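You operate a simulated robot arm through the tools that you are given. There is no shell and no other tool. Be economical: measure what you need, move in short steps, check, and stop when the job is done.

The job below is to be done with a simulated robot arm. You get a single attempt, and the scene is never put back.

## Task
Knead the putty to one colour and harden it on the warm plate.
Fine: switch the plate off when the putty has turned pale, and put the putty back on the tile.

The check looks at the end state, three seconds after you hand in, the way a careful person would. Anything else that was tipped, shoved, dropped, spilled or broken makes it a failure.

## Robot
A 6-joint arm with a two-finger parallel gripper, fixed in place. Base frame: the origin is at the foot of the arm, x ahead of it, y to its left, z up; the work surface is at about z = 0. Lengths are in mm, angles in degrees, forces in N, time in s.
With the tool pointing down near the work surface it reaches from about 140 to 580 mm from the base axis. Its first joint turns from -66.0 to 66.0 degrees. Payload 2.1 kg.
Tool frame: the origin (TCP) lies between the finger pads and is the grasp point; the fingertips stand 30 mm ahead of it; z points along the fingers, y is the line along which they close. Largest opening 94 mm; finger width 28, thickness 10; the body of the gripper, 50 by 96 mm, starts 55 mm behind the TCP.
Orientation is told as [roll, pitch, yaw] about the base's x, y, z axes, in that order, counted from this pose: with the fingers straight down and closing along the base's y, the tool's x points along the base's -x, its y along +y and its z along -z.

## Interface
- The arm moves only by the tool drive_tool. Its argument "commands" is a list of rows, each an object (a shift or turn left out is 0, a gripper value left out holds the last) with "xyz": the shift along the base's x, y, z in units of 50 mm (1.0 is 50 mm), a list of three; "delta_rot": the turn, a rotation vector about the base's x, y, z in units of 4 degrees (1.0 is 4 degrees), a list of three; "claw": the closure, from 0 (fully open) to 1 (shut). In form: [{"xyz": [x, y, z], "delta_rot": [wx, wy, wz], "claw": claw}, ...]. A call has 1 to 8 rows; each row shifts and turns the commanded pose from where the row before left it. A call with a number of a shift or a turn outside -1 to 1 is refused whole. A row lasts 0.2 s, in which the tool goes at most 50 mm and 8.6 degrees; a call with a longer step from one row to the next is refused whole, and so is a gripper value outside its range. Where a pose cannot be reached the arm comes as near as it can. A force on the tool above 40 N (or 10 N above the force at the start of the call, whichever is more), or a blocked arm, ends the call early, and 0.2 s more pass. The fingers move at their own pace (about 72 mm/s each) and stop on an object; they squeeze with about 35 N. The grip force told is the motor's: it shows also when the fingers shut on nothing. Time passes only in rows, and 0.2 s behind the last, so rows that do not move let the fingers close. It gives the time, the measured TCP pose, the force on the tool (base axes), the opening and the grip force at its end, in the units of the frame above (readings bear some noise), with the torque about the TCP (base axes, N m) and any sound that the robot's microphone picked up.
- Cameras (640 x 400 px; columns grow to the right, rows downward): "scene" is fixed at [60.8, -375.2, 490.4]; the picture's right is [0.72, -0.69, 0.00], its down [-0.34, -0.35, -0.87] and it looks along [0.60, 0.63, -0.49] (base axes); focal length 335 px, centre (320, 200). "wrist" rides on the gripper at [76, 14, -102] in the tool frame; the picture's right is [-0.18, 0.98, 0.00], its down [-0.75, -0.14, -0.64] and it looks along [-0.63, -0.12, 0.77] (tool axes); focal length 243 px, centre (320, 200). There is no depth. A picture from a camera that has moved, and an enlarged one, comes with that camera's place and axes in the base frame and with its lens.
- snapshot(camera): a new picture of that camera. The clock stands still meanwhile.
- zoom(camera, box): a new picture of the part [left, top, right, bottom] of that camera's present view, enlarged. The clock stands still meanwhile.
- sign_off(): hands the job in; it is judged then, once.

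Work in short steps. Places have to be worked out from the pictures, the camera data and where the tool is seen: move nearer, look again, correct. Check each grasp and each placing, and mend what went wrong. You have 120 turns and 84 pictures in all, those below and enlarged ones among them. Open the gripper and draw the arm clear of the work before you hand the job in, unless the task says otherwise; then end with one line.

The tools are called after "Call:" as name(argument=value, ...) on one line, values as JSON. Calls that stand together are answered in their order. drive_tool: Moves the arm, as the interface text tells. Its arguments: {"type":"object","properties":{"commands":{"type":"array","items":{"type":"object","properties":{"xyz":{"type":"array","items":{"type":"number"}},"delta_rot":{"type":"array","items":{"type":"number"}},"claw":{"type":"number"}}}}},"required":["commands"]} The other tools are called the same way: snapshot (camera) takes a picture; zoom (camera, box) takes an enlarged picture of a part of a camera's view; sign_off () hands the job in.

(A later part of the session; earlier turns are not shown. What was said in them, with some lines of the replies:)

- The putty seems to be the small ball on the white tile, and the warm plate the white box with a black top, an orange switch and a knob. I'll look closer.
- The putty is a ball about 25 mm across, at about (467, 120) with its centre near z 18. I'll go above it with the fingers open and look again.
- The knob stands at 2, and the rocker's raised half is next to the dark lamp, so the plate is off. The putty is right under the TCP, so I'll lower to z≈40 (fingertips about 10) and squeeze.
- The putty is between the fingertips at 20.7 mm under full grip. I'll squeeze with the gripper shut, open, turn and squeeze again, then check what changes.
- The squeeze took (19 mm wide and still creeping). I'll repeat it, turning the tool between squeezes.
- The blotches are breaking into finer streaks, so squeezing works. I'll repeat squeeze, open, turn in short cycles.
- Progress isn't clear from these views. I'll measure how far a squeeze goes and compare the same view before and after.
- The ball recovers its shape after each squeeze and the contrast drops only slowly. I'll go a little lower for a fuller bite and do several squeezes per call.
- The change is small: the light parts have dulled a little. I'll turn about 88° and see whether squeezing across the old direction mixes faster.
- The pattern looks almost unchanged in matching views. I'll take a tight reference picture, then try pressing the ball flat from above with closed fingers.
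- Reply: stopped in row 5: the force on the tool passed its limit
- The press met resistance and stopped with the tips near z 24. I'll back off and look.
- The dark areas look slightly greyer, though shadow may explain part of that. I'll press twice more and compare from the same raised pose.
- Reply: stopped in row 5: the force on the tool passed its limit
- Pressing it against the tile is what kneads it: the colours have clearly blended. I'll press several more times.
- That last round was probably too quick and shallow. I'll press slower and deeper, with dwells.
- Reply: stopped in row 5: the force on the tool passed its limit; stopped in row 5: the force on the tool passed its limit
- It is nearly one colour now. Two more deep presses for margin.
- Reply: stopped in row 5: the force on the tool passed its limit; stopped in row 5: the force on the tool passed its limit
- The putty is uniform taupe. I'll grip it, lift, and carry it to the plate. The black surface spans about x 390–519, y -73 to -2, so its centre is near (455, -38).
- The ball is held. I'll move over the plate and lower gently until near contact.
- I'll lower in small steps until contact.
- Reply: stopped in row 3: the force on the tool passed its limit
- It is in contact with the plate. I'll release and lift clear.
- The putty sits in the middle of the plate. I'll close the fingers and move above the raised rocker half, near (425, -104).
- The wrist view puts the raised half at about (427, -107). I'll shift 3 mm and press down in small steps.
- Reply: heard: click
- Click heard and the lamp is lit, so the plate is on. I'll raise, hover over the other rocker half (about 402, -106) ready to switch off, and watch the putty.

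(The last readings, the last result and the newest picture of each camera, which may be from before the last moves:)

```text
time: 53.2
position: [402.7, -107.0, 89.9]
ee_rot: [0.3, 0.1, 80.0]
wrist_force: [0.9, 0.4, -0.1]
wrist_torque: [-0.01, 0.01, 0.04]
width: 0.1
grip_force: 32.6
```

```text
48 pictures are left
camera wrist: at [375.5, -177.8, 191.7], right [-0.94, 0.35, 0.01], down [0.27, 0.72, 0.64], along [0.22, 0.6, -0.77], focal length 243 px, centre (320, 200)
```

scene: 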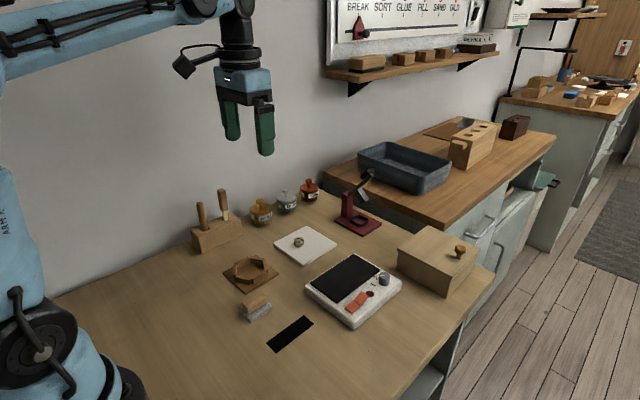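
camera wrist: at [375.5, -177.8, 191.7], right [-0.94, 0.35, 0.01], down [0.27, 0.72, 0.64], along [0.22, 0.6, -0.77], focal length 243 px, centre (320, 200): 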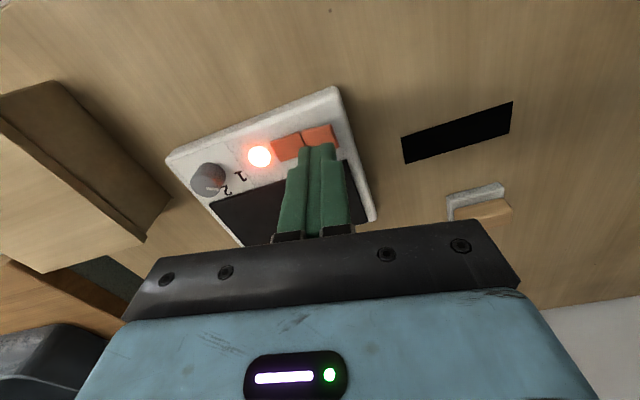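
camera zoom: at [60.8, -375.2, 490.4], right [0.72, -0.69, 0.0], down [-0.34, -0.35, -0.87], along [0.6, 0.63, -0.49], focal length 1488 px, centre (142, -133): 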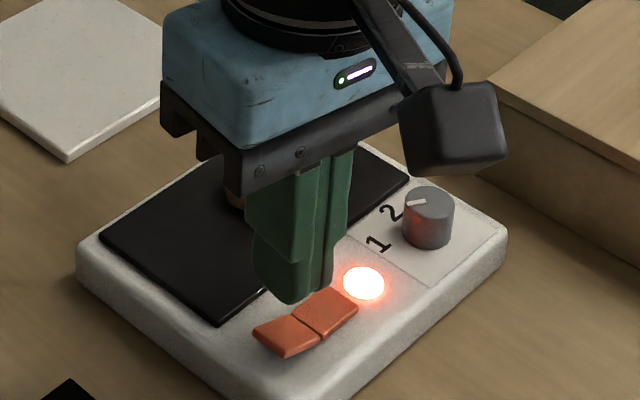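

The gripper hides the putty. I'll raise 50 mm so it can be seen.

Call:
drive_tool(commands=[{"xyz": [0, 0, 0.6]}, {"xyz": [0, 0, 0.6]}, {}])

Call:
zoom(camera="scene", box=[310, 230, 410, 320])

```text
time: 54.0
position: [402.9, -107.0, 150.0]
ee_rot: [0.3, 0.2, 80.1]
wrist_force: [-0.3, 0.1, 0.2]
wrist_torque: [-0.01, 0.01, -0.01]
width: 0.0
grip_force: 33.0
```

```text
4.44 times, centred on (360, 275) of scene
camera zoom: at [60.8, -375.2, 490.4], right [0.72, -0.69, 0.0], down [-0.34, -0.35, -0.87], along [0.6, 0.63, -0.49], focal length 1488 px, centre (142, -133)
```

zoom: 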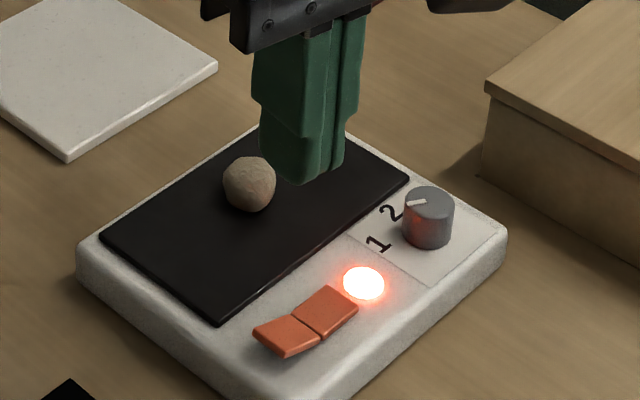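

Visible now. I'll wait in short intervals and watch.

Call:
drive_tool(commands=[{}, {}, {}, {}, {}, {}, {}, {}])

Call:
zoom(camera="scene", box=[310, 230, 410, 320])

Call:
drive_tool(commands=[{}, {}, {}, {}, {}, {}, {}, {}])

Call:
zoom(camera="scene", box=[310, 230, 410, 320])

```text
time: 55.8
position: [402.7, -107.2, 149.6]
ee_rot: [0.3, 0.2, 79.9]
wrist_force: [-0.5, -1.0, 0.0]
wrist_torque: [0.01, 0.0, -0.01]
width: 0.0
grip_force: 33.3
```

```text
4.44 times, centred on (360, 275) of scene
camera zoom: at [60.8, -375.2, 490.4], right [0.72, -0.69, 0.0], down [-0.34, -0.35, -0.87], along [0.6, 0.63, -0.49], focal length 1488 px, centre (142, -133)
```

zoom: 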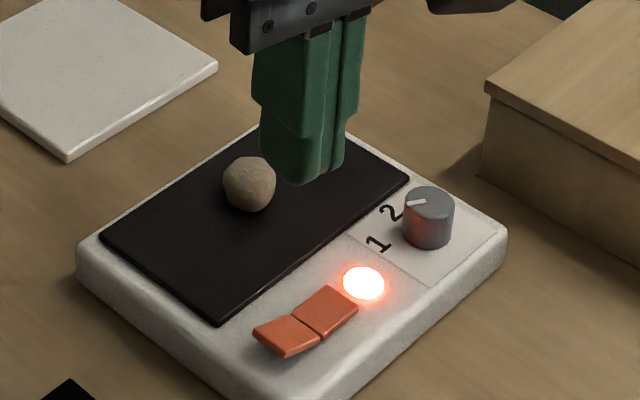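

```text
time: 57.6
position: [402.8, -106.5, 149.7]
ee_rot: [0.3, 0.0, 80.0]
wrist_force: [-0.4, -0.1, 0.1]
wrist_torque: [0.01, 0.0, 0.0]
width: 0.0
grip_force: 33.1
```

```text
4.44 times, centred on (360, 275) of scene
camera zoom: at [60.8, -375.2, 490.4], right [0.72, -0.69, 0.0], down [-0.34, -0.35, -0.87], along [0.6, 0.63, -0.49], focal length 1488 px, centre (142, -133)
```

zoom: 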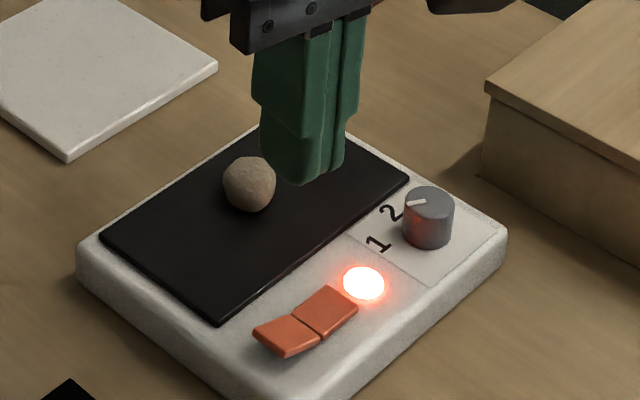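

No visible change yet. I'll wait longer between looks.

Call:
drive_tool(commands=[{}, {}, {}, {}, {}, {}, {}, {}])

Call:
drive_tool(commands=[{}, {}, {}, {}, {}, {}, {}, {}])

Call:
zoom(camera="scene", box=[310, 230, 410, 320])

```text
time: 59.4
position: [402.3, -107.5, 149.7]
ee_rot: [0.3, 0.1, 80.0]
wrist_force: [-0.1, 0.2, -0.8]
wrist_torque: [0.0, 0.01, 0.01]
width: 0.2
grip_force: 33.2
```

```text
time: 61.2
position: [402.6, -106.4, 149.6]
ee_rot: [0.3, 0.1, 80.1]
wrist_force: [0.2, -0.7, -0.2]
wrist_torque: [0.02, 0.03, 0.02]
width: 0.1
grip_force: 33.2
```

```text
4.44 times, centred on (360, 275) of scene
camera zoom: at [60.8, -375.2, 490.4], right [0.72, -0.69, 0.0], down [-0.34, -0.35, -0.87], along [0.6, 0.63, -0.49], focal length 1488 px, centre (142, -133)
```

zoom: 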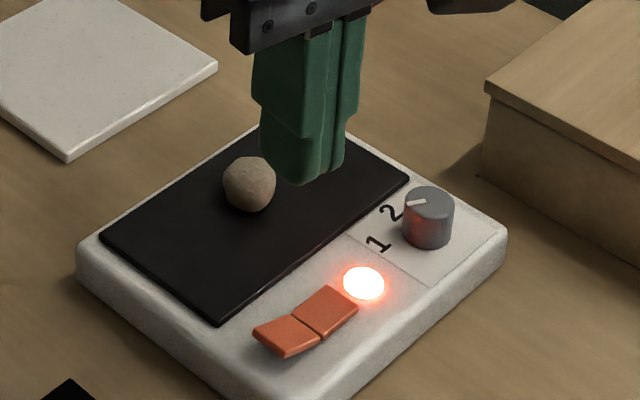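

Still about the same. Waiting on.

Call:
drive_tool(commands=[{}, {}, {}, {}, {}, {}, {}, {}])

Call:
drive_tool(commands=[{}, {}, {}, {}, {}, {}, {}, {}])

Call:
drive_tool(commands=[{}, {}, {}, {}, {}, {}, {}, {}])

Call:
zoom(camera="scene", box=[310, 230, 410, 320])

```text
time: 63.0
position: [402.3, -106.1, 149.9]
ee_rot: [0.3, 0.0, 79.9]
wrist_force: [0.1, 0.3, -0.3]
wrist_torque: [0.01, 0.01, 0.0]
width: 0.0
grip_force: 33.4
```

```text
time: 64.8
position: [402.4, -106.8, 148.6]
ee_rot: [0.4, 0.2, 80.0]
wrist_force: [0.0, -0.3, -0.4]
wrist_torque: [-0.01, 0.0, -0.01]
width: 0.0
grip_force: 32.7
```

```text
time: 66.6
position: [403.2, -106.3, 150.7]
ee_rot: [0.4, 0.1, 80.0]
wrist_force: [-0.2, 0.4, -0.4]
wrist_torque: [-0.01, 0.04, -0.02]
width: 0.0
grip_force: 32.9
```

```text
4.44 times, centred on (360, 275) of scene
camera zoom: at [60.8, -375.2, 490.4], right [0.72, -0.69, 0.0], down [-0.34, -0.35, -0.87], along [0.6, 0.63, -0.49], focal length 1488 px, centre (142, -133)
```

zoom: 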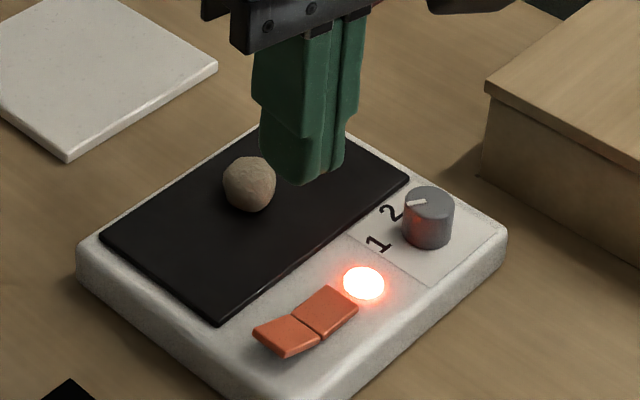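

Perhaps slightly paler. I'll continue.

Call:
drive_tool(commands=[{}, {}, {}, {}, {}, {}, {}, {}])

Call:
drive_tool(commands=[{}, {}, {}, {}, {}, {}, {}, {}])

Call:
drive_tool(commands=[{}, {}, {}, {}, {}, {}, {}, {}])

Call:
zoom(camera="scene", box=[310, 230, 410, 320])

```text
time: 68.4
position: [403.5, -107.7, 149.7]
ee_rot: [0.3, 0.1, 80.0]
wrist_force: [-0.8, 0.4, -0.4]
wrist_torque: [0.02, 0.02, 0.01]
width: 0.0
grip_force: 33.0
```

```text
time: 70.2
position: [402.9, -106.6, 150.6]
ee_rot: [0.3, 0.0, 79.9]
wrist_force: [-0.1, -0.3, 0.8]
wrist_torque: [0.01, -0.01, 0.01]
width: 0.0
grip_force: 33.3
```

```text
time: 72.0
position: [403.9, -106.3, 150.8]
ee_rot: [0.3, 0.1, 80.0]
wrist_force: [0.2, -0.2, 0.4]
wrist_torque: [0.01, 0.01, 0.02]
width: 0.1
grip_force: 32.5
```

```text
4.44 times, centred on (360, 275) of scene
camera zoom: at [60.8, -375.2, 490.4], right [0.72, -0.69, 0.0], down [-0.34, -0.35, -0.87], along [0.6, 0.63, -0.49], focal length 1488 px, centre (142, -133)
```

zoom: 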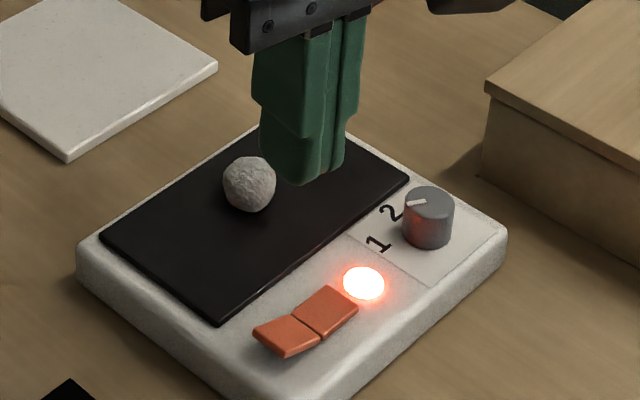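

The putty has turned pale. Switching off now: press the raised near half.

Call:
drive_tool(commands=[{"xyz": [-0.05, -0.02, -0.8]}, {"xyz": [0, 0, -0.6]}, {"xyz": [0, 0, -0.16]}, {"xyz": [0, 0, -0.12]}, {"xyz": [0, 0, -0.08]}, {"xyz": [0, 0, -0.06]}])

Call:
zoom(camera="scene", box=[310, 230, 410, 320])

```text
time: 73.4
position: [401.1, -108.3, 59.1]
ee_rot: [0.4, 0.1, 80.1]
wrist_force: [-1.0, 1.4, 10.1]
wrist_torque: [0.09, -0.05, -0.01]
width: 0.0
grip_force: 33.3
heard: click
```

```text
4.44 times, centred on (360, 275) of scene
camera zoom: at [60.8, -375.2, 490.4], right [0.72, -0.69, 0.0], down [-0.34, -0.35, -0.87], along [0.6, 0.63, -0.49], focal length 1488 px, centre (142, -133)
```

zoom: 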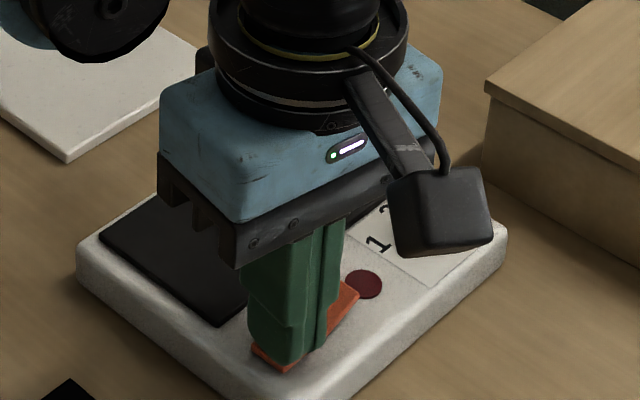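

The lamp is out and a click was heard. I'll take the putty off the plate right away: lift, move over it with open fingers, and check alignment.

Call:
drive_tool(commands=[{"xyz": [0, 0, 0.6]}, {"xyz": [0, 0, 0.6], "claw": 0.45}, {"xyz": [0.54, 0.7, 0], "claw": 0.4}, {"xyz": [0.54, 0.7, 0]}, {}])

Call:
snapshot(camera="wrist")

Call:
zoom(camera="scene", box=[310, 230, 410, 320])

```text
time: 74.6
position: [452.9, -37.6, 118.9]
ee_rot: [0.2, 0.1, 80.0]
wrist_force: [-0.3, -0.8, -0.3]
wrist_torque: [-0.02, 0.01, -0.02]
width: 56.2
grip_force: 0.0
```

```text
40 pictures are left
camera wrist: at [426.6, -108.7, 220.5], right [-0.94, 0.35, 0.01], down [0.27, 0.72, 0.64], along [0.22, 0.6, -0.77], focal length 243 px, centre (320, 200)
```

wrist: 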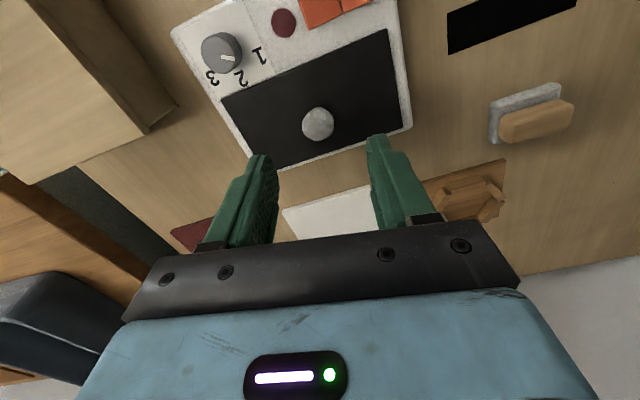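

```text
4.44 times, centred on (360, 275) of scene
camera zoom: at [60.8, -375.2, 490.4], right [0.72, -0.69, 0.0], down [-0.34, -0.35, -0.87], along [0.6, 0.63, -0.49], focal length 1488 px, centre (142, -133)
```

zoom: 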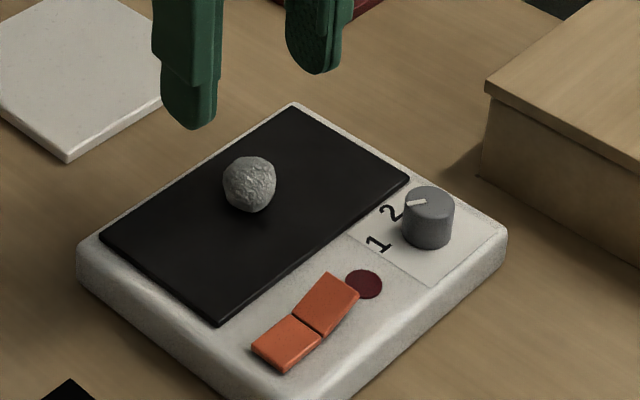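

The plate is off and the putty is pale and lined up with the fingers. I'll descend to z≈62, grip it lightly and lift.

Call:
drive_tool(commands=[{"xyz": [0.02, 0, -0.6]}, {"xyz": [0, 0, -0.42]}, {"xyz": [0, 0, -0.1]}, {"claw": 0.72}, {"claw": 0.8}, {"claw": 0.8}])

Call:
drive_tool(commands=[{"xyz": [0, 0, 0.5]}, {"xyz": [0, 0, 0.6]}, {}])

Call:
zoom(camera="scene", box=[290, 200, 410, 290])

```text
time: 76.0
position: [455.7, -37.4, 61.9]
ee_rot: [0.3, 0.1, 80.0]
wrist_force: [0.6, -0.4, 0.2]
wrist_torque: [-0.01, -0.03, 0.01]
width: 20.4
grip_force: 34.5
```

```text
time: 76.8
position: [456.8, -36.9, 118.6]
ee_rot: [0.2, 0.1, 80.0]
wrist_force: [-0.2, -0.3, -0.2]
wrist_torque: [-0.05, -0.01, 0.01]
width: 20.4
grip_force: 35.2
```

```text
4.44 times, centred on (350, 245) of scene
camera zoom: at [60.8, -375.2, 490.4], right [0.72, -0.69, 0.0], down [-0.34, -0.35, -0.87], along [0.6, 0.63, -0.49], focal length 1488 px, centre (187, 0)
```

zoom: 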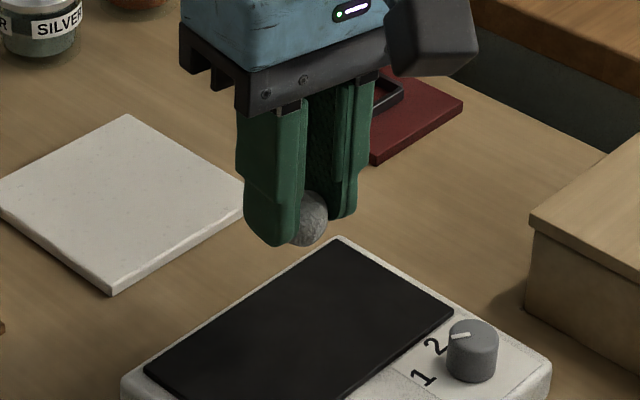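

The putty is held. I'll carry it back over the tile and lower to just above contact.

Call:
drive_tool(commands=[{"xyz": [0.06, 0.7, 0]}, {"xyz": [0.06, 0.8, 0]}, {"xyz": [0.1, 0.8, 0]}, {"xyz": [0, 0.84, 0]}, {"xyz": [0, 0, -0.7]}, {"xyz": [0, 0, -0.7]}, {}])

Call:
drive_tool(commands=[{"xyz": [0, 0, -0.06]}, {"xyz": [0, 0, -0.03]}, {"xyz": [0, 0, -0.03]}])

Call:
zoom(camera="scene", box=[260, 210, 340, 270])

```text
time: 78.4
position: [467.3, 120.6, 47.2]
ee_rot: [0.2, 0.1, 79.9]
wrist_force: [-0.9, -0.1, -0.4]
wrist_torque: [-0.02, 0.04, 0.0]
width: 19.9
grip_force: 35.3
```

```text
time: 79.2
position: [467.2, 119.3, 41.9]
ee_rot: [0.4, 0.1, 80.1]
wrist_force: [-1.9, 1.3, 18.1]
wrist_torque: [0.05, -0.02, 0.03]
width: 20.5
grip_force: 35.2
```

```text
6.67 times, centred on (300, 240) of scene
camera zoom: at [60.7, -375.3, 490.4], right [0.72, -0.69, 0.0], down [-0.34, -0.35, -0.87], along [0.6, 0.63, -0.49], focal length 2232 px, centre (453, -67)
```

zoom: 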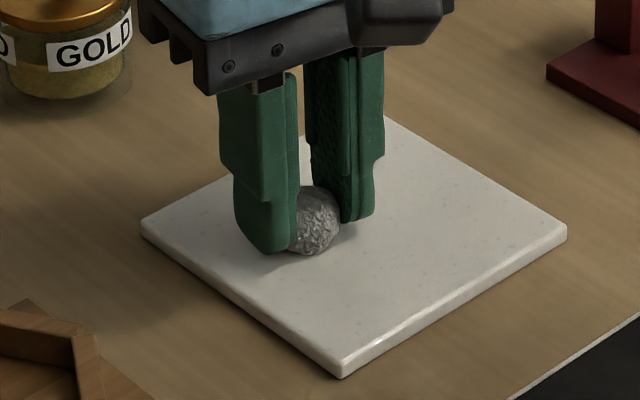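

It is on the tile with contact. I'll ease up a hair, open, and rise clear.

Call:
drive_tool(commands=[{"xyz": [0, 0, 0.03]}, {"claw": 0.6}, {"claw": 0.4}, {"xyz": [0, 0, 0.6]}, {"xyz": [0, 0, 0.8]}, {"xyz": [0, 0, 0.9]}, {"xyz": [-0.6, 0, 0.6]}, {"xyz": [-0.8, 0, 0.3]}])

Call:
snapshot(camera="scene")

Call:
zoom(camera="scene", box=[260, 210, 420, 330])

```text
time: 81.0
position: [397.1, 119.0, 202.7]
ee_rot: [0.3, 0.1, 79.9]
wrist_force: [0.6, -0.6, 0.4]
wrist_torque: [0.0, 0.05, 0.02]
width: 56.4
grip_force: 0.1
```

```text
36 pictures are left
```

scene: 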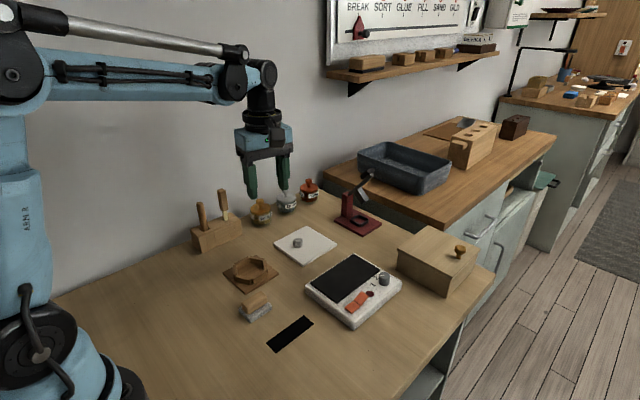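

```text
3.33 times, centred on (340, 270) of scene
camera zoom: at [60.8, -375.2, 490.4], right [0.72, -0.69, 0.0], down [-0.34, -0.35, -0.87], along [0.6, 0.63, -0.49], focal length 1116 px, centre (253, -33)
```

zoom: 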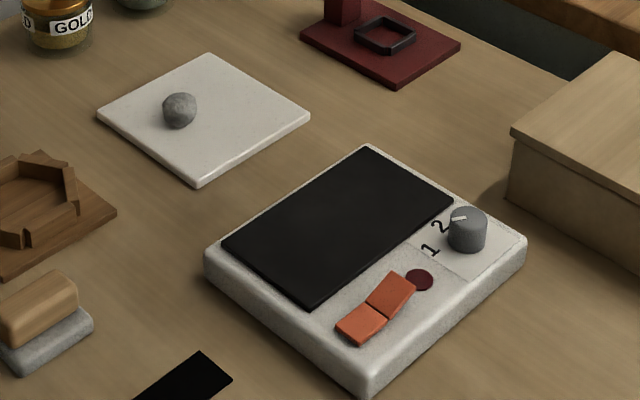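

The putty is on the tile and the plate is off, but the ball looks greyer. I'll check closely.

Call:
zoom(camera="scene", box=[282, 229, 314, 249])

Call:
zoom(camera="wrist", box=[160, 0, 480, 200])

```text
16.00 times, centred on (298, 239) of scene
camera zoom: at [60.8, -375.2, 490.4], right [0.72, -0.69, 0.0], down [-0.34, -0.35, -0.87], along [0.6, 0.63, -0.49], focal length 5356 px, centre (672, -424)
```

zoom: 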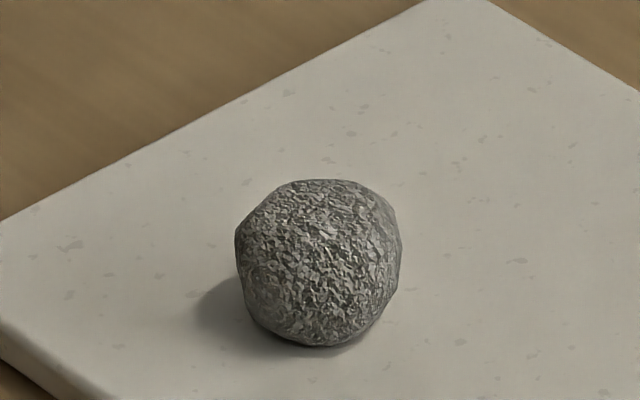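

```text
2.00 times, centred on (320, 100) of wrist
camera zoom: at [369.9, 48.6, 305.4], right [-0.94, 0.35, 0.01], down [0.27, 0.72, 0.64], along [0.22, 0.6, -0.77], focal length 485 px, centre (320, 400)
```

zoom: 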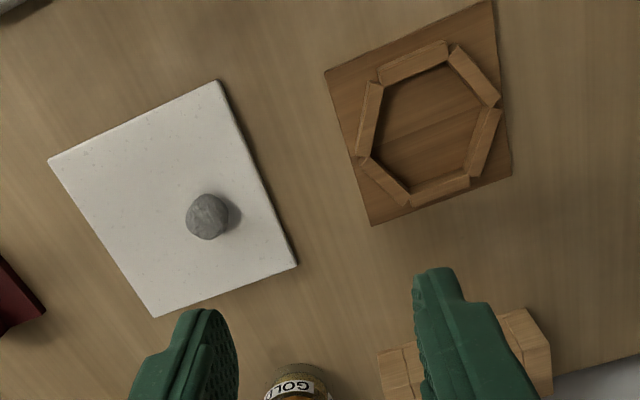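

The ball is crusted and light grey. I'll wait a little and see whether its colour is steady away from the arm.

Call:
drive_tool(commands=[{"xyz": [-0.8, 0, 0.6]}, {"xyz": [-0.6, 0, 0.6]}, {}, {}, {}, {}, {}, {}])

Call:
zoom(camera="scene", box=[282, 229, 314, 249])

```text
time: 82.8
position: [327.3, 120.5, 264.5]
ee_rot: [0.4, 0.0, 80.0]
wrist_force: [0.1, -0.7, -0.6]
wrist_torque: [-0.02, 0.01, 0.03]
width: 56.4
grip_force: 0.1
```

```text
16.00 times, centred on (298, 239) of scene
camera zoom: at [60.8, -375.2, 490.4], right [0.72, -0.69, 0.0], down [-0.34, -0.35, -0.87], along [0.6, 0.63, -0.49], focal length 5356 px, centre (672, -424)
```

zoom: 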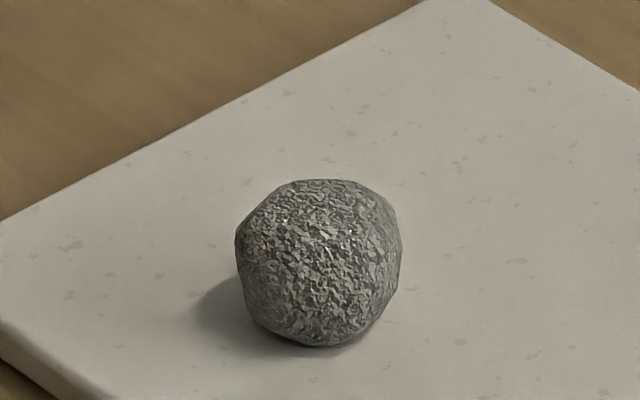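

Colour is steady, the plate is off, nothing else has moved, and the arm is clear with the gripper open. Handing in.

Call:
sign_off()

```text
The job is handed in.
```

I kneaded the putty to one colour, hardened it on the warm plate until it turned pale, switched the plate off and put the putty back on the tile; it now looks greyer and rougher than when I switched off, so it may have overheated slightly.
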